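You operate a simulated robot arm through the tools that you are given. There is no shell and no other tool. Be economical: measure what you need, move in short steps, check, and stop when the job is done.

You run a simulated robot arm. Do the job below in one go: nothing can be reset, and whatever is moved stays where it is left.

JOB
Take the black shim and leave it on the beige stiff card sheet.

The check looks at the end state, three seconds after you hand in, the way a careful person would. Anything else that was tipped, shoved, dropped, spilled or broken makes it a failure. Flat cloth is picked up by pressing the open fingertips on it (5 to 10 N) and closing them slowly along it; thin cloth reads only 2 to 8 mm in the jaws.

ROBOT AND FRAMES
A 7-joint arm with a two-finger parallel gripper, fixed in place. Base frame: the origin is at the foot of the arm, x ahead of it, y to its left, z up; the work surface is at about z = 0. Units: m, degrees, N and s.
With the tool pointing down near the work surface it reaches from about 0.24 to 0.62 m from the base axis. Its first joint turns from -66.0 to 66.0 degrees. Payload 2.6 kg.
The TCP is the grasp point between the finger pads, 0.03 m short of the fingertips. In the tool frame z runs along the fingers and y along their closing line. The gripper opens to 0.094 m. The fingers are 0.028 m wide and 0.01 m thick; the gripper's body (0.05 by 0.096 m) begins 0.055 m behind the TCP.
Orientation is that of the tool frame in the base frame, as a unit quaternion [x, y, z, w]. With the fingers straight down and closing along the base's y, the tool's x points along the base's -x, its y along +y and its z along -z.

CONTROLS
- The arm moves only by the tool nudge_tool. Its argument "steps" is a list of rows, each an object of numbers (a shift or turn left out is 0, a gripper value left out holds the last): "tx", "ty", "tz": the shift along the base's x, y, z in m; "ax", "ay", "az": the turn, a rotation vector about the base's x, y, z in degrees; "fingers": the opening, from 0 (shut) to 1 (fully open). In form: [{"tx": .., "ty": .., "tz": .., "ax": .., "ay": .., "az": .., "fingers": ..}, ...]. A call has 1 to 8 rows; each row shifts and turns the commanded pose from where the row before left it. Rows are played at 5 a second. More than 0.05 m and 8.6 degrees between two rows, or a gripper value outside its range, and nothing of the call is played. Where a pose cannot be reached the arm comes as near as it can. A force on the tool above 40 N (or 10 N above the force at the start of the call, whichever is more), or a blocked arm, ends the call early, and 0.2 s more pass. Each finger travels about 0.072 m/s and halts on what it meets, pressing with about 41 N; the grip force reading is that of the motor and also rises with nothing between the fingers. The clock runs only during rows and for 0.2 s after the last one: add rows that do not move to give the fingers time. The reply holds the time, the measured pose of the TCP, the force on the tool along the base axes, the opening and the grip force, in the units named above and with some noise, and new pictures: "show" is both (left out), scene, wrist or none.
- Cameras (640 x 400 px; columns grow to the right, rows downward): "scene" is fixed at [0.0305, 0.442, 0.5486]; the picture's right is [-0.76, -0.65, 0.00], its down [-0.41, 0.49, -0.77] and it looks along [0.50, -0.59, -0.64] (base axes); focal length 336 px, centre (320, 200). "wrist" rides on the gripper at [0.076, 0.014, -0.103] in the tool frame; the picture's right is [-0.18, 0.98, 0.00], its down [-0.75, -0.14, -0.64] and it looks along [-0.63, -0.12, 0.77] (tool axes); focal length 243 px, centre (320, 200). There is no depth. A picture from a camera that has moved, and an enlarged one, comes with that camera's place and axes in the base frame and with its lens. The place of the scene camera against the robot may be out by one fixed shift of up to 0.018 m in any direction.
- enlarge(camera, box): a new picture of the part [left, top, right, bottom] of that camera's present view, enlarged. The clock stands still meanwhile.
- close_job(): hands the job in; it is judged then, once.

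Go step by step. Nothing tells you positions but the pictures and the camera data: compare them with the known pose of the tool, close in by small moves and look again before you grip or let go. The budget is 90 turns and 170 pictures, counting those below and the enlarged ones. Unless the task says otherwise, let go and move clear before handing in, and close with one line.

The tools are called after ">>>" as name(argument=value, ...) on one line, values as JSON. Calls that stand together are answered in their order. nudge_tool: Moves the arm, as the interface text tells. Its arguments: {"type":"object","properties":{"steps":{"type":"array","items":{"type":"object","properties":{"tx":{"type":"number"},"ty":{"type":"number"},"tz":{"type":"number"},"ax":{"type":"number"},"ay":{"type":"number"},"az":{"type":"number"},"fingers":{"type":"number"}}}},"show":{"type":"string","enum":["both","scene","wrist","none"]}},"required":["steps"]} The other tools are called the same way: enlarge (camera, box) takes an enlarged picture of a part of a camera's view; close_job () hands the job in.

At the start:

```text
time_s: 0.0
tcp_pos: [0.365, -0.1078, 0.2422]
orientation: [0.0, 1.0, 0.0, 0.0]
force: [0.2, -1.0, -0.1]
width: 0.0943
finger_force: 0.1
```

scene: 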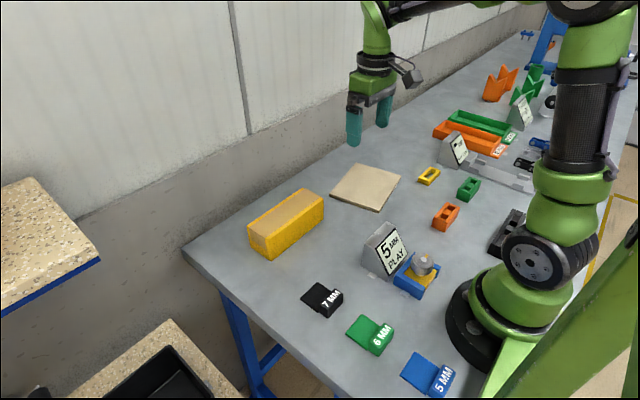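
wrist: 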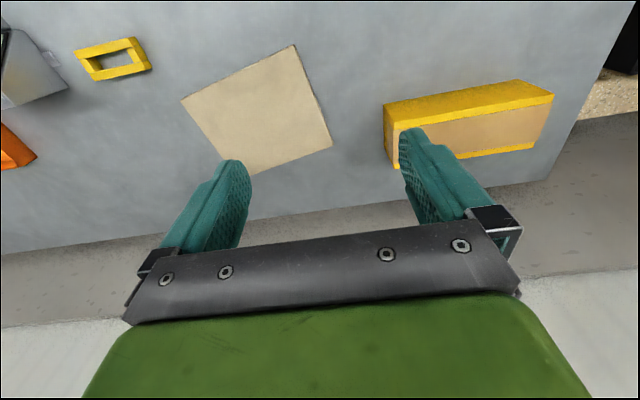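

The black shim ("7 MM") looks to be near (0.26, 0.16), and the beige card near (0.40, -0.19). I'll enlarge both before moving.

>>> enlarge(camera="scene", box=[270, 260, 398, 340])

>>> enlarge(camera="scene", box=[240, 150, 480, 300])

```text
5.00 times, centred on (334, 300) of scene
camera zoom: at [0.0305, 0.442, 0.5486], right [-0.76, -0.65, 0.0], down [-0.41, 0.49, -0.77], along [0.5, -0.59, -0.64], focal length 1681 px, centre (250, -300)
```

zoom: 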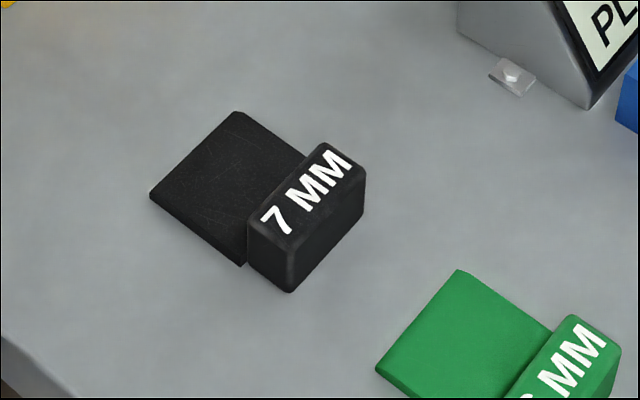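

```text
2.67 times, centred on (360, 225) of scene
camera zoom: at [0.0305, 0.442, 0.5486], right [-0.76, -0.65, 0.0], down [-0.41, 0.49, -0.77], along [0.5, -0.59, -0.64], focal length 896 px, centre (213, 133)
```

zoom: 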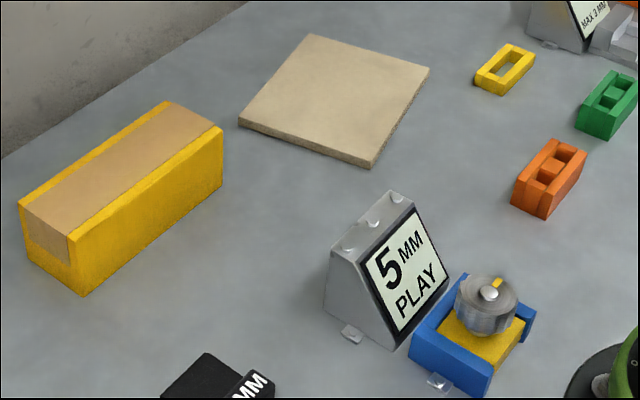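

The shim has a block handle at about x 0.234–0.252, y 0.139–0.185 and 3 cm high, with its blade pointing toward +x. The fingers already close along y, so I'll travel high above it and look with the wrist camera.

>>> nudge_tool(steps=[{"tx": -0.0164, "ty": 0.0386}, {"tx": -0.0164, "ty": 0.0386}, {"tx": -0.0164, "ty": 0.0386}, {"tx": -0.0164, "ty": 0.0386}, {"tx": -0.0164, "ty": 0.0386}, {"tx": -0.0164, "ty": 0.0386}, {"tx": -0.0164, "ty": 0.0386}, {}])

```text
time_s: 1.8
tcp_pos: [0.2501, 0.1629, 0.2424]
orientation: [-0.001, 1.0, 0.0, 0.0]
force: [0.3, -0.4, 0.6]
width: 0.0938
finger_force: 0.1
camera wrist: at [0.1743, 0.1784, 0.3441], right [0.18, 0.98, 0.0], down [0.75, -0.14, 0.64], along [0.63, -0.12, -0.77], focal length 243 px, centre (320, 200)
```

scene: 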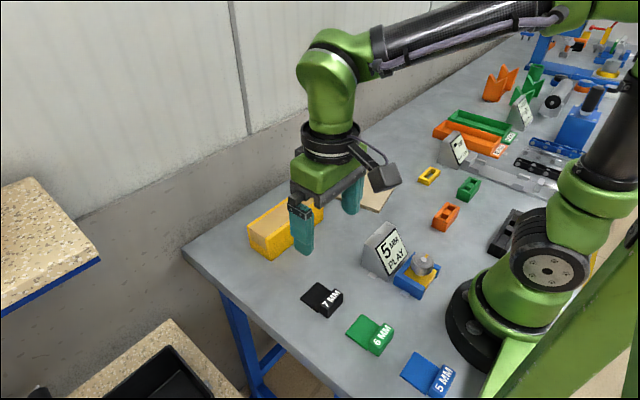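
wrist: 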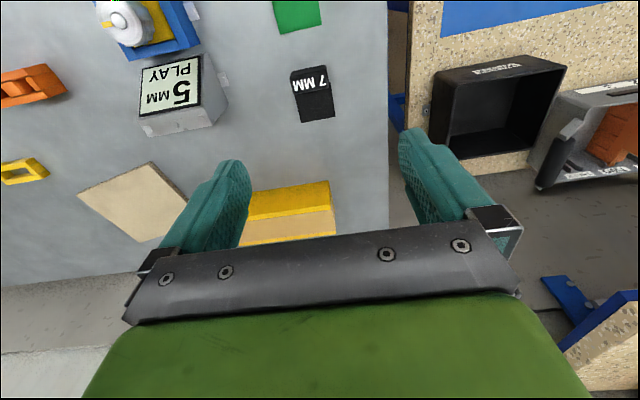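

The wrist view puts the shim about 1 cm lower in y than the scene camera did. I'll enlarge it to refine the position.

>>> enlarge(camera="wrist", box=[264, 50, 360, 134])

```text
4.76 times, centred on (312, 92) of wrist
camera zoom: at [0.1743, 0.1784, 0.3441], right [0.18, 0.98, 0.0], down [0.75, -0.14, 0.64], along [0.63, -0.12, -0.77], focal length 1155 px, centre (358, 714)
```

zoom: 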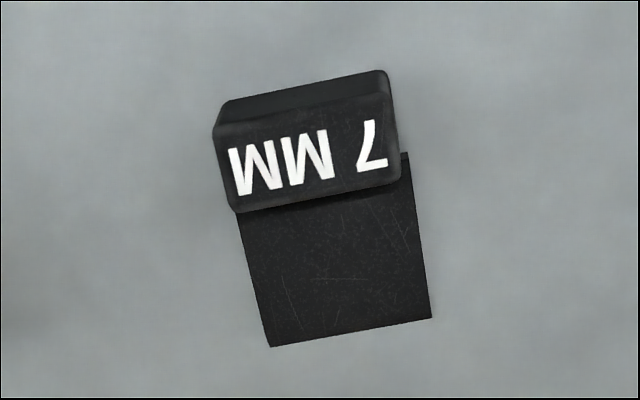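

The handle's top centre is at about (0.250, 0.151) and aligned with the axes. I'll centre over it and go down to about 0.10.

>>> nudge_tool(steps=[{"ty": -0.0119, "tz": -0.02}, {"tz": -0.04}, {"tz": -0.04}, {"tz": -0.03}, {"tz": -0.015}, {}])

```text
time_s: 3.2
tcp_pos: [0.2477, 0.1495, 0.0963]
orientation: [0.001, 1.0, 0.0, 0.0]
force: [-1.0, -0.7, 0.4]
width: 0.094
finger_force: 0.0
camera wrist: at [0.1722, 0.1652, 0.1973], right [0.18, 0.98, 0.0], down [0.75, -0.14, 0.64], along [0.63, -0.12, -0.77], focal length 243 px, centre (320, 200)
```

scene: 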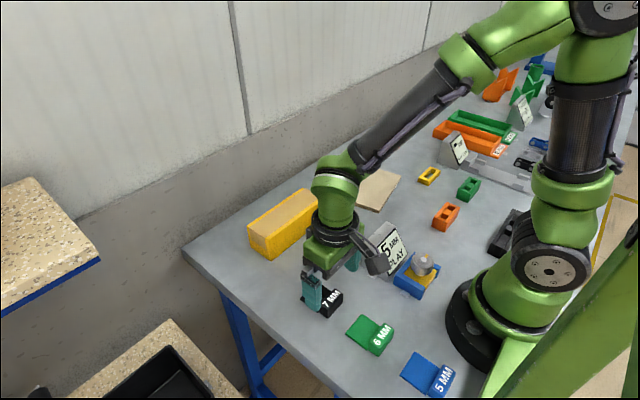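
wrist: 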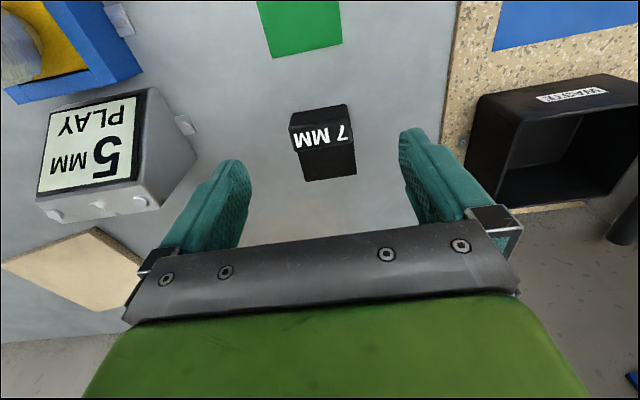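

The handle centre reads (0.250, 0.152). I'll make a small correction and descend to a TCP height of about 0.036.

>>> nudge_tool(steps=[{"tx": 0.003, "ty": 0.002, "tz": -0.02}, {"tz": -0.02}, {"tz": -0.01}, {"tz": -0.01}, {}])

```text
time_s: 4.4
tcp_pos: [0.252, 0.1525, 0.0362]
orientation: [-0.002, 1.0, -0.001, 0.001]
force: [-0.2, -0.9, -0.3]
width: 0.0938
finger_force: 0.1
camera wrist: at [0.1757, 0.1679, 0.1383], right [0.18, 0.98, 0.0], down [0.75, -0.14, 0.64], along [0.63, -0.12, -0.77], focal length 243 px, centre (320, 200)
```

scene: 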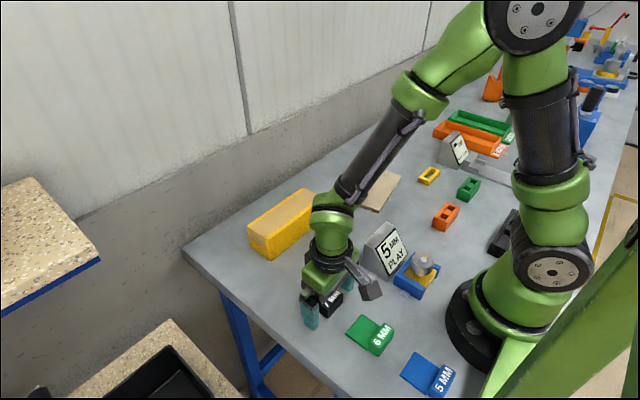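
wrist: 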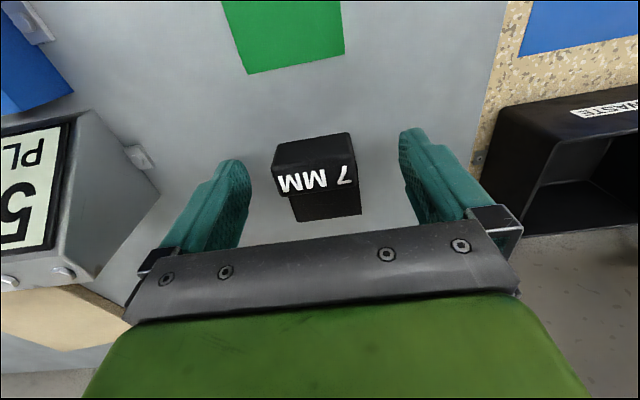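

The handle sits centred between the fingers. I'll close on it in stages.

>>> nudge_tool(steps=[{"fingers": 0.8}, {"fingers": 0.65}, {"fingers": 0.55}, {"fingers": 0.45}, {"fingers": 0.35}, {"fingers": 0.3}, {}])

```text
time_s: 6.0
tcp_pos: [0.2521, 0.1543, 0.0365]
orientation: [-0.001, 1.0, 0.0, 0.001]
force: [0.6, 3.4, 8.8]
width: 0.045
finger_force: 41.1
camera wrist: at [0.1759, 0.1682, 0.1388], right [0.18, 0.98, 0.0], down [0.75, -0.14, 0.64], along [0.63, -0.12, -0.77], focal length 243 px, centre (320, 200)
```

scene: 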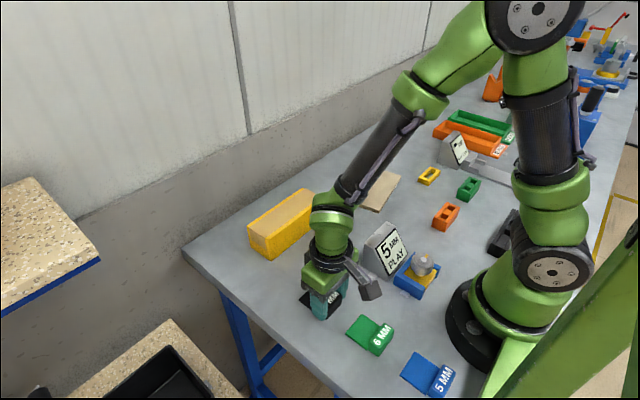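
wrist: 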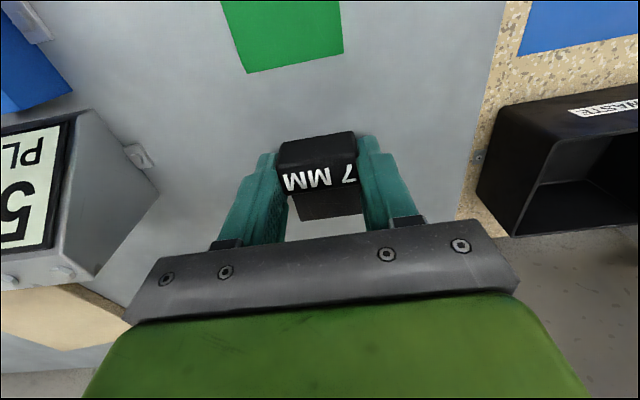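

The jaws stopped at 45 mm, which matches the handle width, so it is gripped. Next I'll lift straight up.

>>> nudge_tool(steps=[{"tz": 0.01}, {"tz": 0.02}, {"tz": 0.04}, {"tz": 0.04}, {"tz": 0.04}, {"tz": 0.03}, {}])

```text
time_s: 7.6
tcp_pos: [0.2531, 0.153, 0.2171]
orientation: [0.0, 1.0, 0.0, 0.0]
force: [0.5, -0.1, -0.1]
width: 0.0446
finger_force: 41.2
camera wrist: at [0.177, 0.169, 0.319], right [0.18, 0.98, 0.0], down [0.75, -0.14, 0.64], along [0.63, -0.12, -0.77], focal length 243 px, centre (320, 200)
```

scene: 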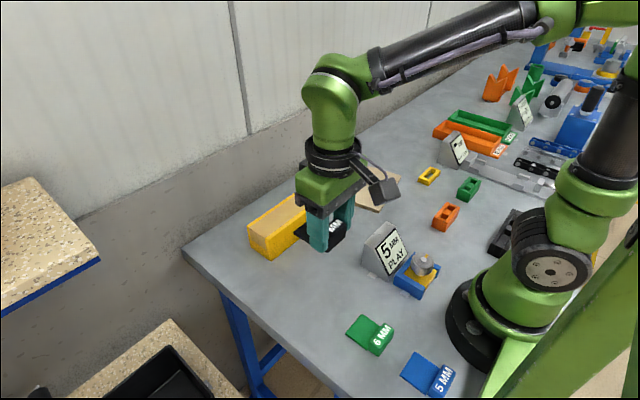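
wrist: 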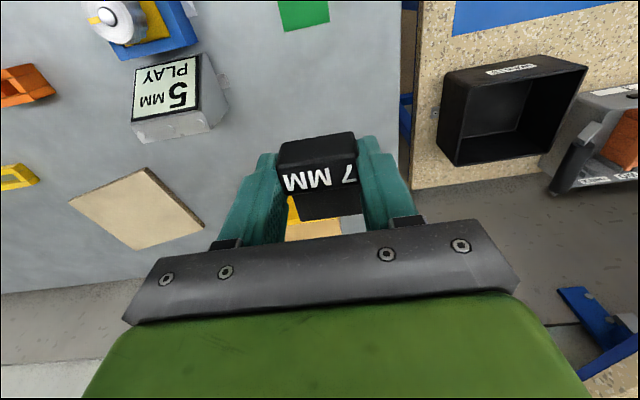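

The shim came up cleanly. The card's centre is about (0.411, -0.202), so I'll carry the shim there at this height with TCP x near 0.392, because the blade extends toward +x.

>>> nudge_tool(steps=[{"tx": 0.0174, "ty": -0.0444}, {"tx": 0.0174, "ty": -0.0444}, {"tx": 0.0174, "ty": -0.0444}, {"tx": 0.0174, "ty": -0.0444}, {"tx": 0.0174, "ty": -0.0444}, {"tx": 0.0174, "ty": -0.0444}, {"tx": 0.0174, "ty": -0.0444}, {"tx": 0.0174, "ty": -0.0444}])

>>> nudge_tool(steps=[{"tz": -0.03}, {"tz": -0.04}, {"tz": -0.03}, {"tz": -0.02}, {}])

```text
time_s: 9.4
tcp_pos: [0.3913, -0.2011, 0.2167]
orientation: [0.0, 1.0, 0.0, 0.0]
force: [-0.1, -0.5, -0.7]
width: 0.0448
finger_force: 41.1
camera wrist: at [0.3153, -0.1868, 0.3191], right [0.18, 0.98, 0.0], down [0.75, -0.14, 0.64], along [0.63, -0.12, -0.77], focal length 243 px, centre (320, 200)
```

scene: 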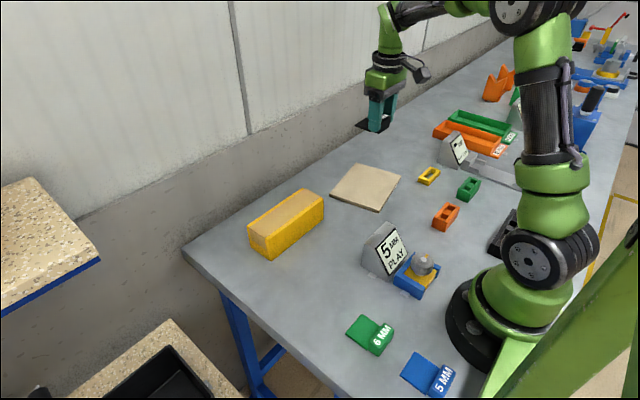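
wrist: 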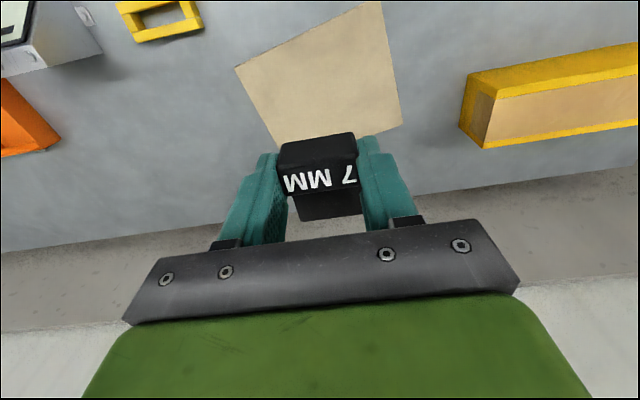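

```text
time_s: 10.6
tcp_pos: [0.391, -0.2014, 0.0975]
orientation: [-0.001, 1.0, -0.001, 0.001]
force: [0.6, 0.3, -0.2]
width: 0.0449
finger_force: 40.9
camera wrist: at [0.3161, -0.1865, 0.1998], right [0.18, 0.98, 0.0], down [0.75, -0.14, 0.64], along [0.63, -0.12, -0.77], focal length 243 px, centre (320, 200)
```

scene: 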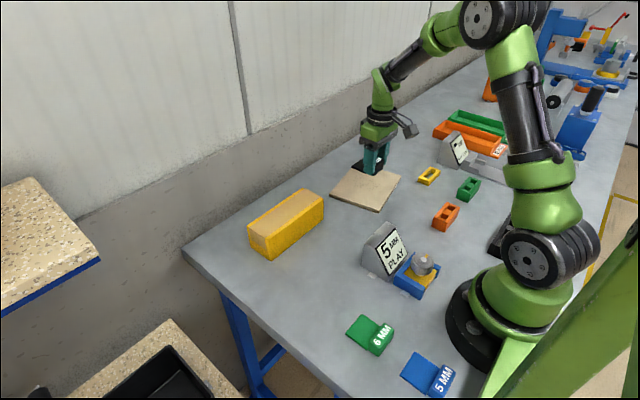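
wrist: 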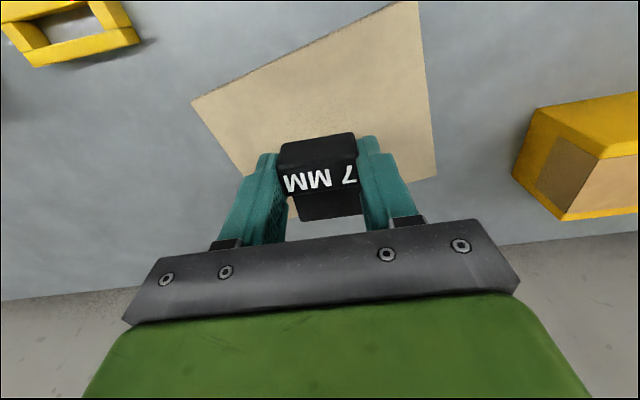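

The card centre is confirmed at about (0.411, -0.198), and the shim will lie well inside it. I'll lower slowly and watch the force.

>>> nudge_tool(steps=[{"tz": -0.02, "ty": 0.002}, {"tz": -0.015}, {"tz": -0.007}, {}])

>>> enlarge(camera="scene", box=[310, 130, 430, 230])

```text
time_s: 11.6
tcp_pos: [0.3906, -0.1999, 0.0553]
orientation: [0.0, 1.0, 0.001, 0.001]
force: [-0.2, 0.1, 0.1]
width: 0.0449
finger_force: 40.7
camera wrist: at [0.3148, -0.1838, 0.1571], right [0.18, 0.98, 0.0], down [0.75, -0.14, 0.64], along [0.63, -0.12, -0.77], focal length 243 px, centre (320, 200)
```

scene: 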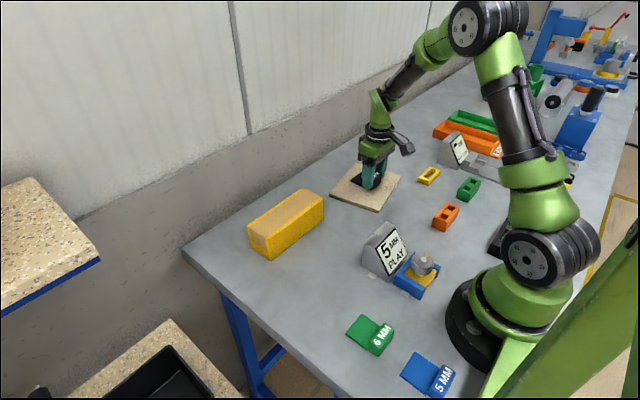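
wrist: 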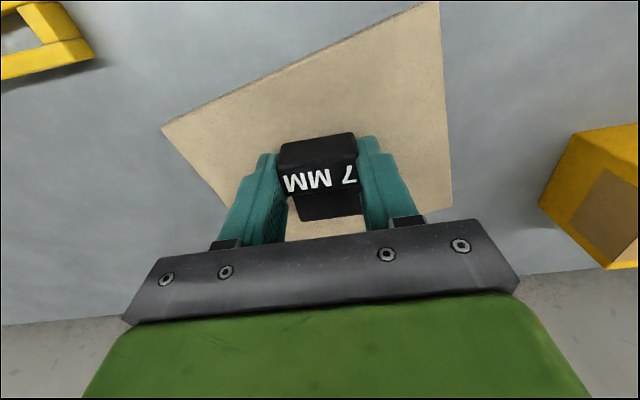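

```text
4.00 times, centred on (370, 180) of scene
camera zoom: at [0.0305, 0.442, 0.5486], right [-0.76, -0.65, 0.0], down [-0.41, 0.49, -0.77], along [0.5, -0.59, -0.64], focal length 1344 px, centre (120, 280)
```

zoom: 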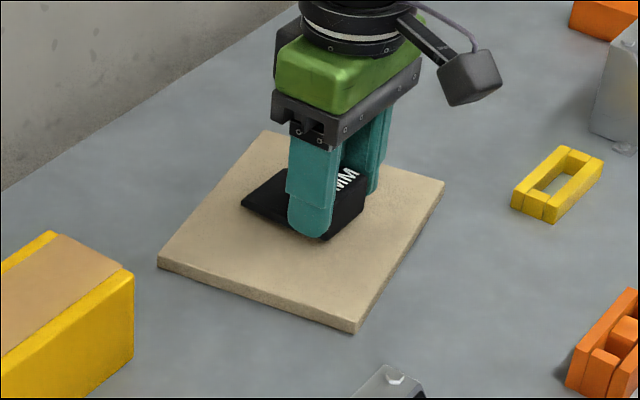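

The shim is over the middle of the card with no contact yet. I'll go on down in 2 mm steps.

>>> nudge_tool(steps=[{"tz": -0.002}, {"tz": -0.002}, {"tz": -0.002}, {}], show="none")

```text
time_s: 12.6
tcp_pos: [0.3915, -0.199, 0.0497]
orientation: [-0.001, 1.0, -0.001, 0.0]
force: [0.0, 0.1, -0.9]
width: 0.0451
finger_force: 41.2
```

There is still no contact, so I'll take another small descent.

>>> nudge_tool(steps=[{"tz": -0.0015}, {"tz": -0.0015}, {}], show="none")

```text
time_s: 13.4
tcp_pos: [0.3926, -0.1993, 0.0482]
orientation: [0.0, 1.0, 0.0, 0.001]
force: [-9.9, 4.8, 32.3]
width: 0.0452
finger_force: 41.0
```

The shim has touched down at 32 N. I'll ease up about 1 mm to take the pressure off before releasing.

>>> nudge_tool(steps=[{"tz": 0.001}, {}])

```text
time_s: 14.0
tcp_pos: [0.3935, -0.2004, 0.0483]
orientation: [0.0, 1.0, -0.001, 0.002]
force: [0.0, 0.4, 25.7]
width: 0.0447
finger_force: 40.3
camera wrist: at [0.3163, -0.1841, 0.15], right [0.18, 0.98, 0.0], down [0.75, -0.14, 0.65], along [0.63, -0.12, -0.76], focal length 243 px, centre (320, 200)
```

scene: 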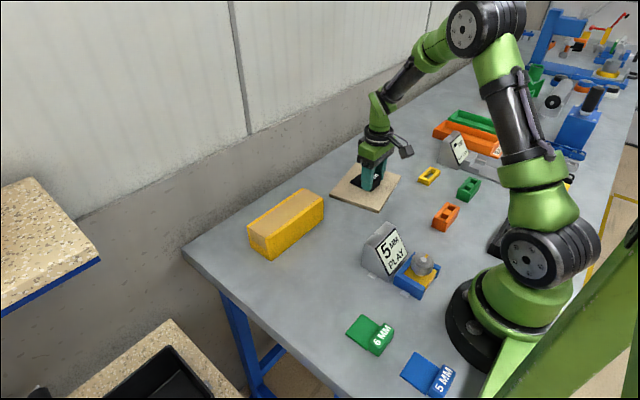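
wrist: 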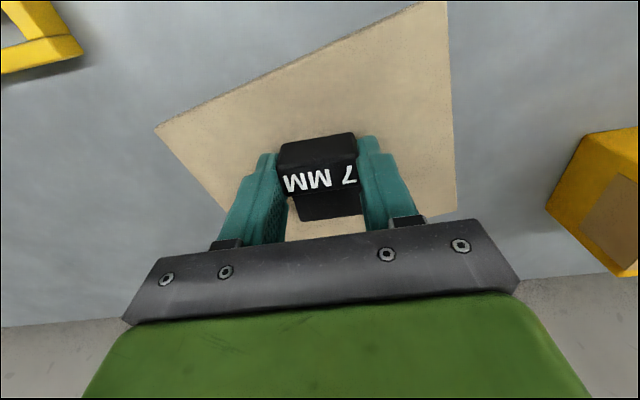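

The force is still 25 N. I'll ease up another 0.8 mm.

>>> nudge_tool(steps=[{"tz": 0.0008}, {}], show="none")

```text
time_s: 14.6
tcp_pos: [0.3929, -0.1986, 0.0482]
orientation: [-0.001, 1.0, -0.001, 0.002]
force: [5.1, -4.6, 15.9]
width: 0.0447
finger_force: 40.9
```

The force is dropping by about 1 N per 0.1 mm, so one more small lift should bring it near zero.

>>> nudge_tool(steps=[{"tz": 0.0009}, {}], show="none")

```text
time_s: 15.2
tcp_pos: [0.3919, -0.1984, 0.0486]
orientation: [0.0, 1.0, 0.0, -0.001]
force: [2.6, -1.6, 8.6]
width: 0.0449
finger_force: 40.6
```

The force is light now and the shim is resting on the card. I'll open the fingers gradually.

>>> nudge_tool(steps=[{"fingers": 0.5}, {"fingers": 0.55}, {"fingers": 0.65}, {"fingers": 0.8}, {"fingers": 0.9}, {}])

```text
time_s: 16.6
tcp_pos: [0.392, -0.1991, 0.0491]
orientation: [0.0, 1.0, 0.0, 0.0]
force: [-0.2, 0.6, 0.9]
width: 0.0848
finger_force: 0.0
camera wrist: at [0.3159, -0.1836, 0.151], right [0.18, 0.98, 0.0], down [0.75, -0.14, 0.64], along [0.63, -0.12, -0.77], focal length 243 px, centre (320, 200)
```

scene: 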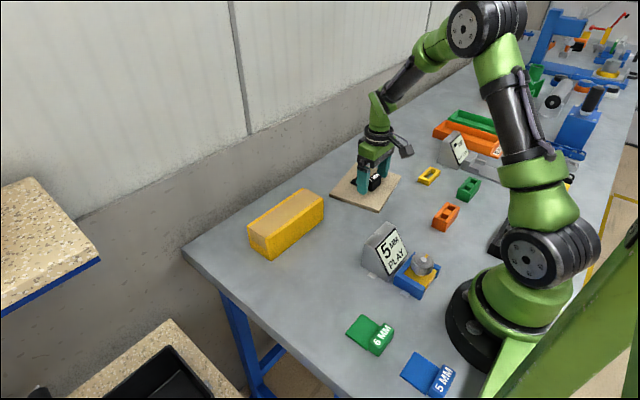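
wrist: 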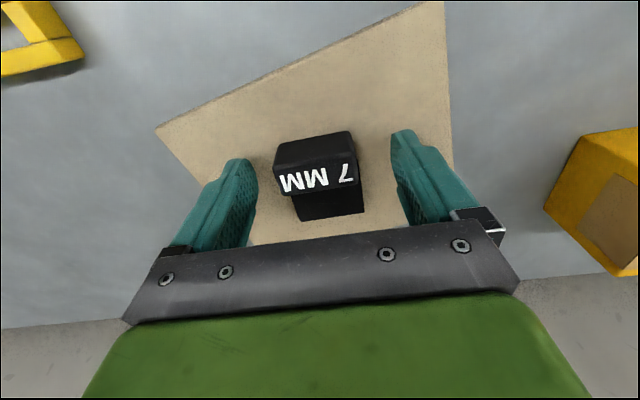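

The shim is released and sitting on the card. I'll lift straight up and clear.

>>> nudge_tool(steps=[{"tz": 0.01}, {"tz": 0.03}, {"tz": 0.04}, {"tz": 0.04}, {"tz": 0.04}, {}])

>>> enlarge(camera="scene", box=[310, 130, 430, 230])

```text
time_s: 18.0
tcp_pos: [0.3906, -0.199, 0.2117]
orientation: [-0.001, 1.0, -0.001, 0.001]
force: [0.7, 1.1, 0.1]
width: 0.0848
finger_force: 0.1
camera wrist: at [0.3152, -0.1835, 0.3133], right [0.18, 0.98, 0.0], down [0.75, -0.14, 0.64], along [0.63, -0.12, -0.77], focal length 243 px, centre (320, 200)
```

scene: 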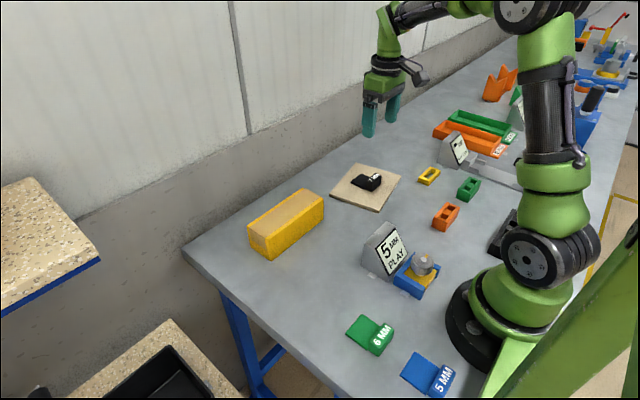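
wrist: 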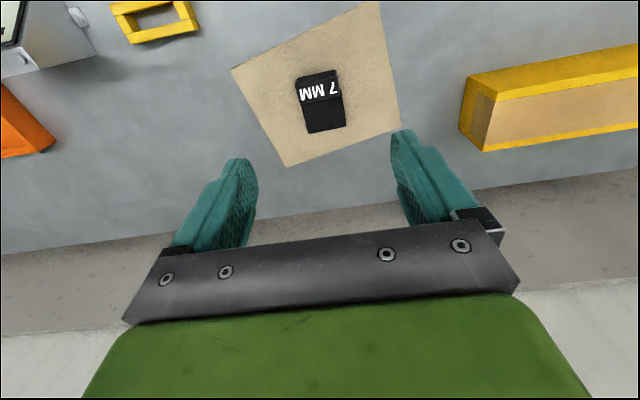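

```text
4.00 times, centred on (370, 180) of scene
camera zoom: at [0.0305, 0.442, 0.5486], right [-0.76, -0.65, 0.0], down [-0.41, 0.49, -0.77], along [0.5, -0.59, -0.64], focal length 1344 px, centre (120, 280)
```

zoom: 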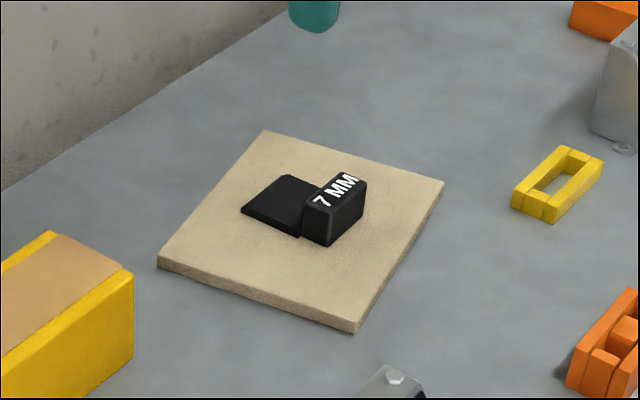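

The shim lies flat in the middle of the card, nothing else has moved, and the arm is clear. I'm handing in now.

>>> close_job()

```text
The job is handed in.
```

The black shim is lying flat in the middle of the beige card, with the gripper clear and nothing else moved.
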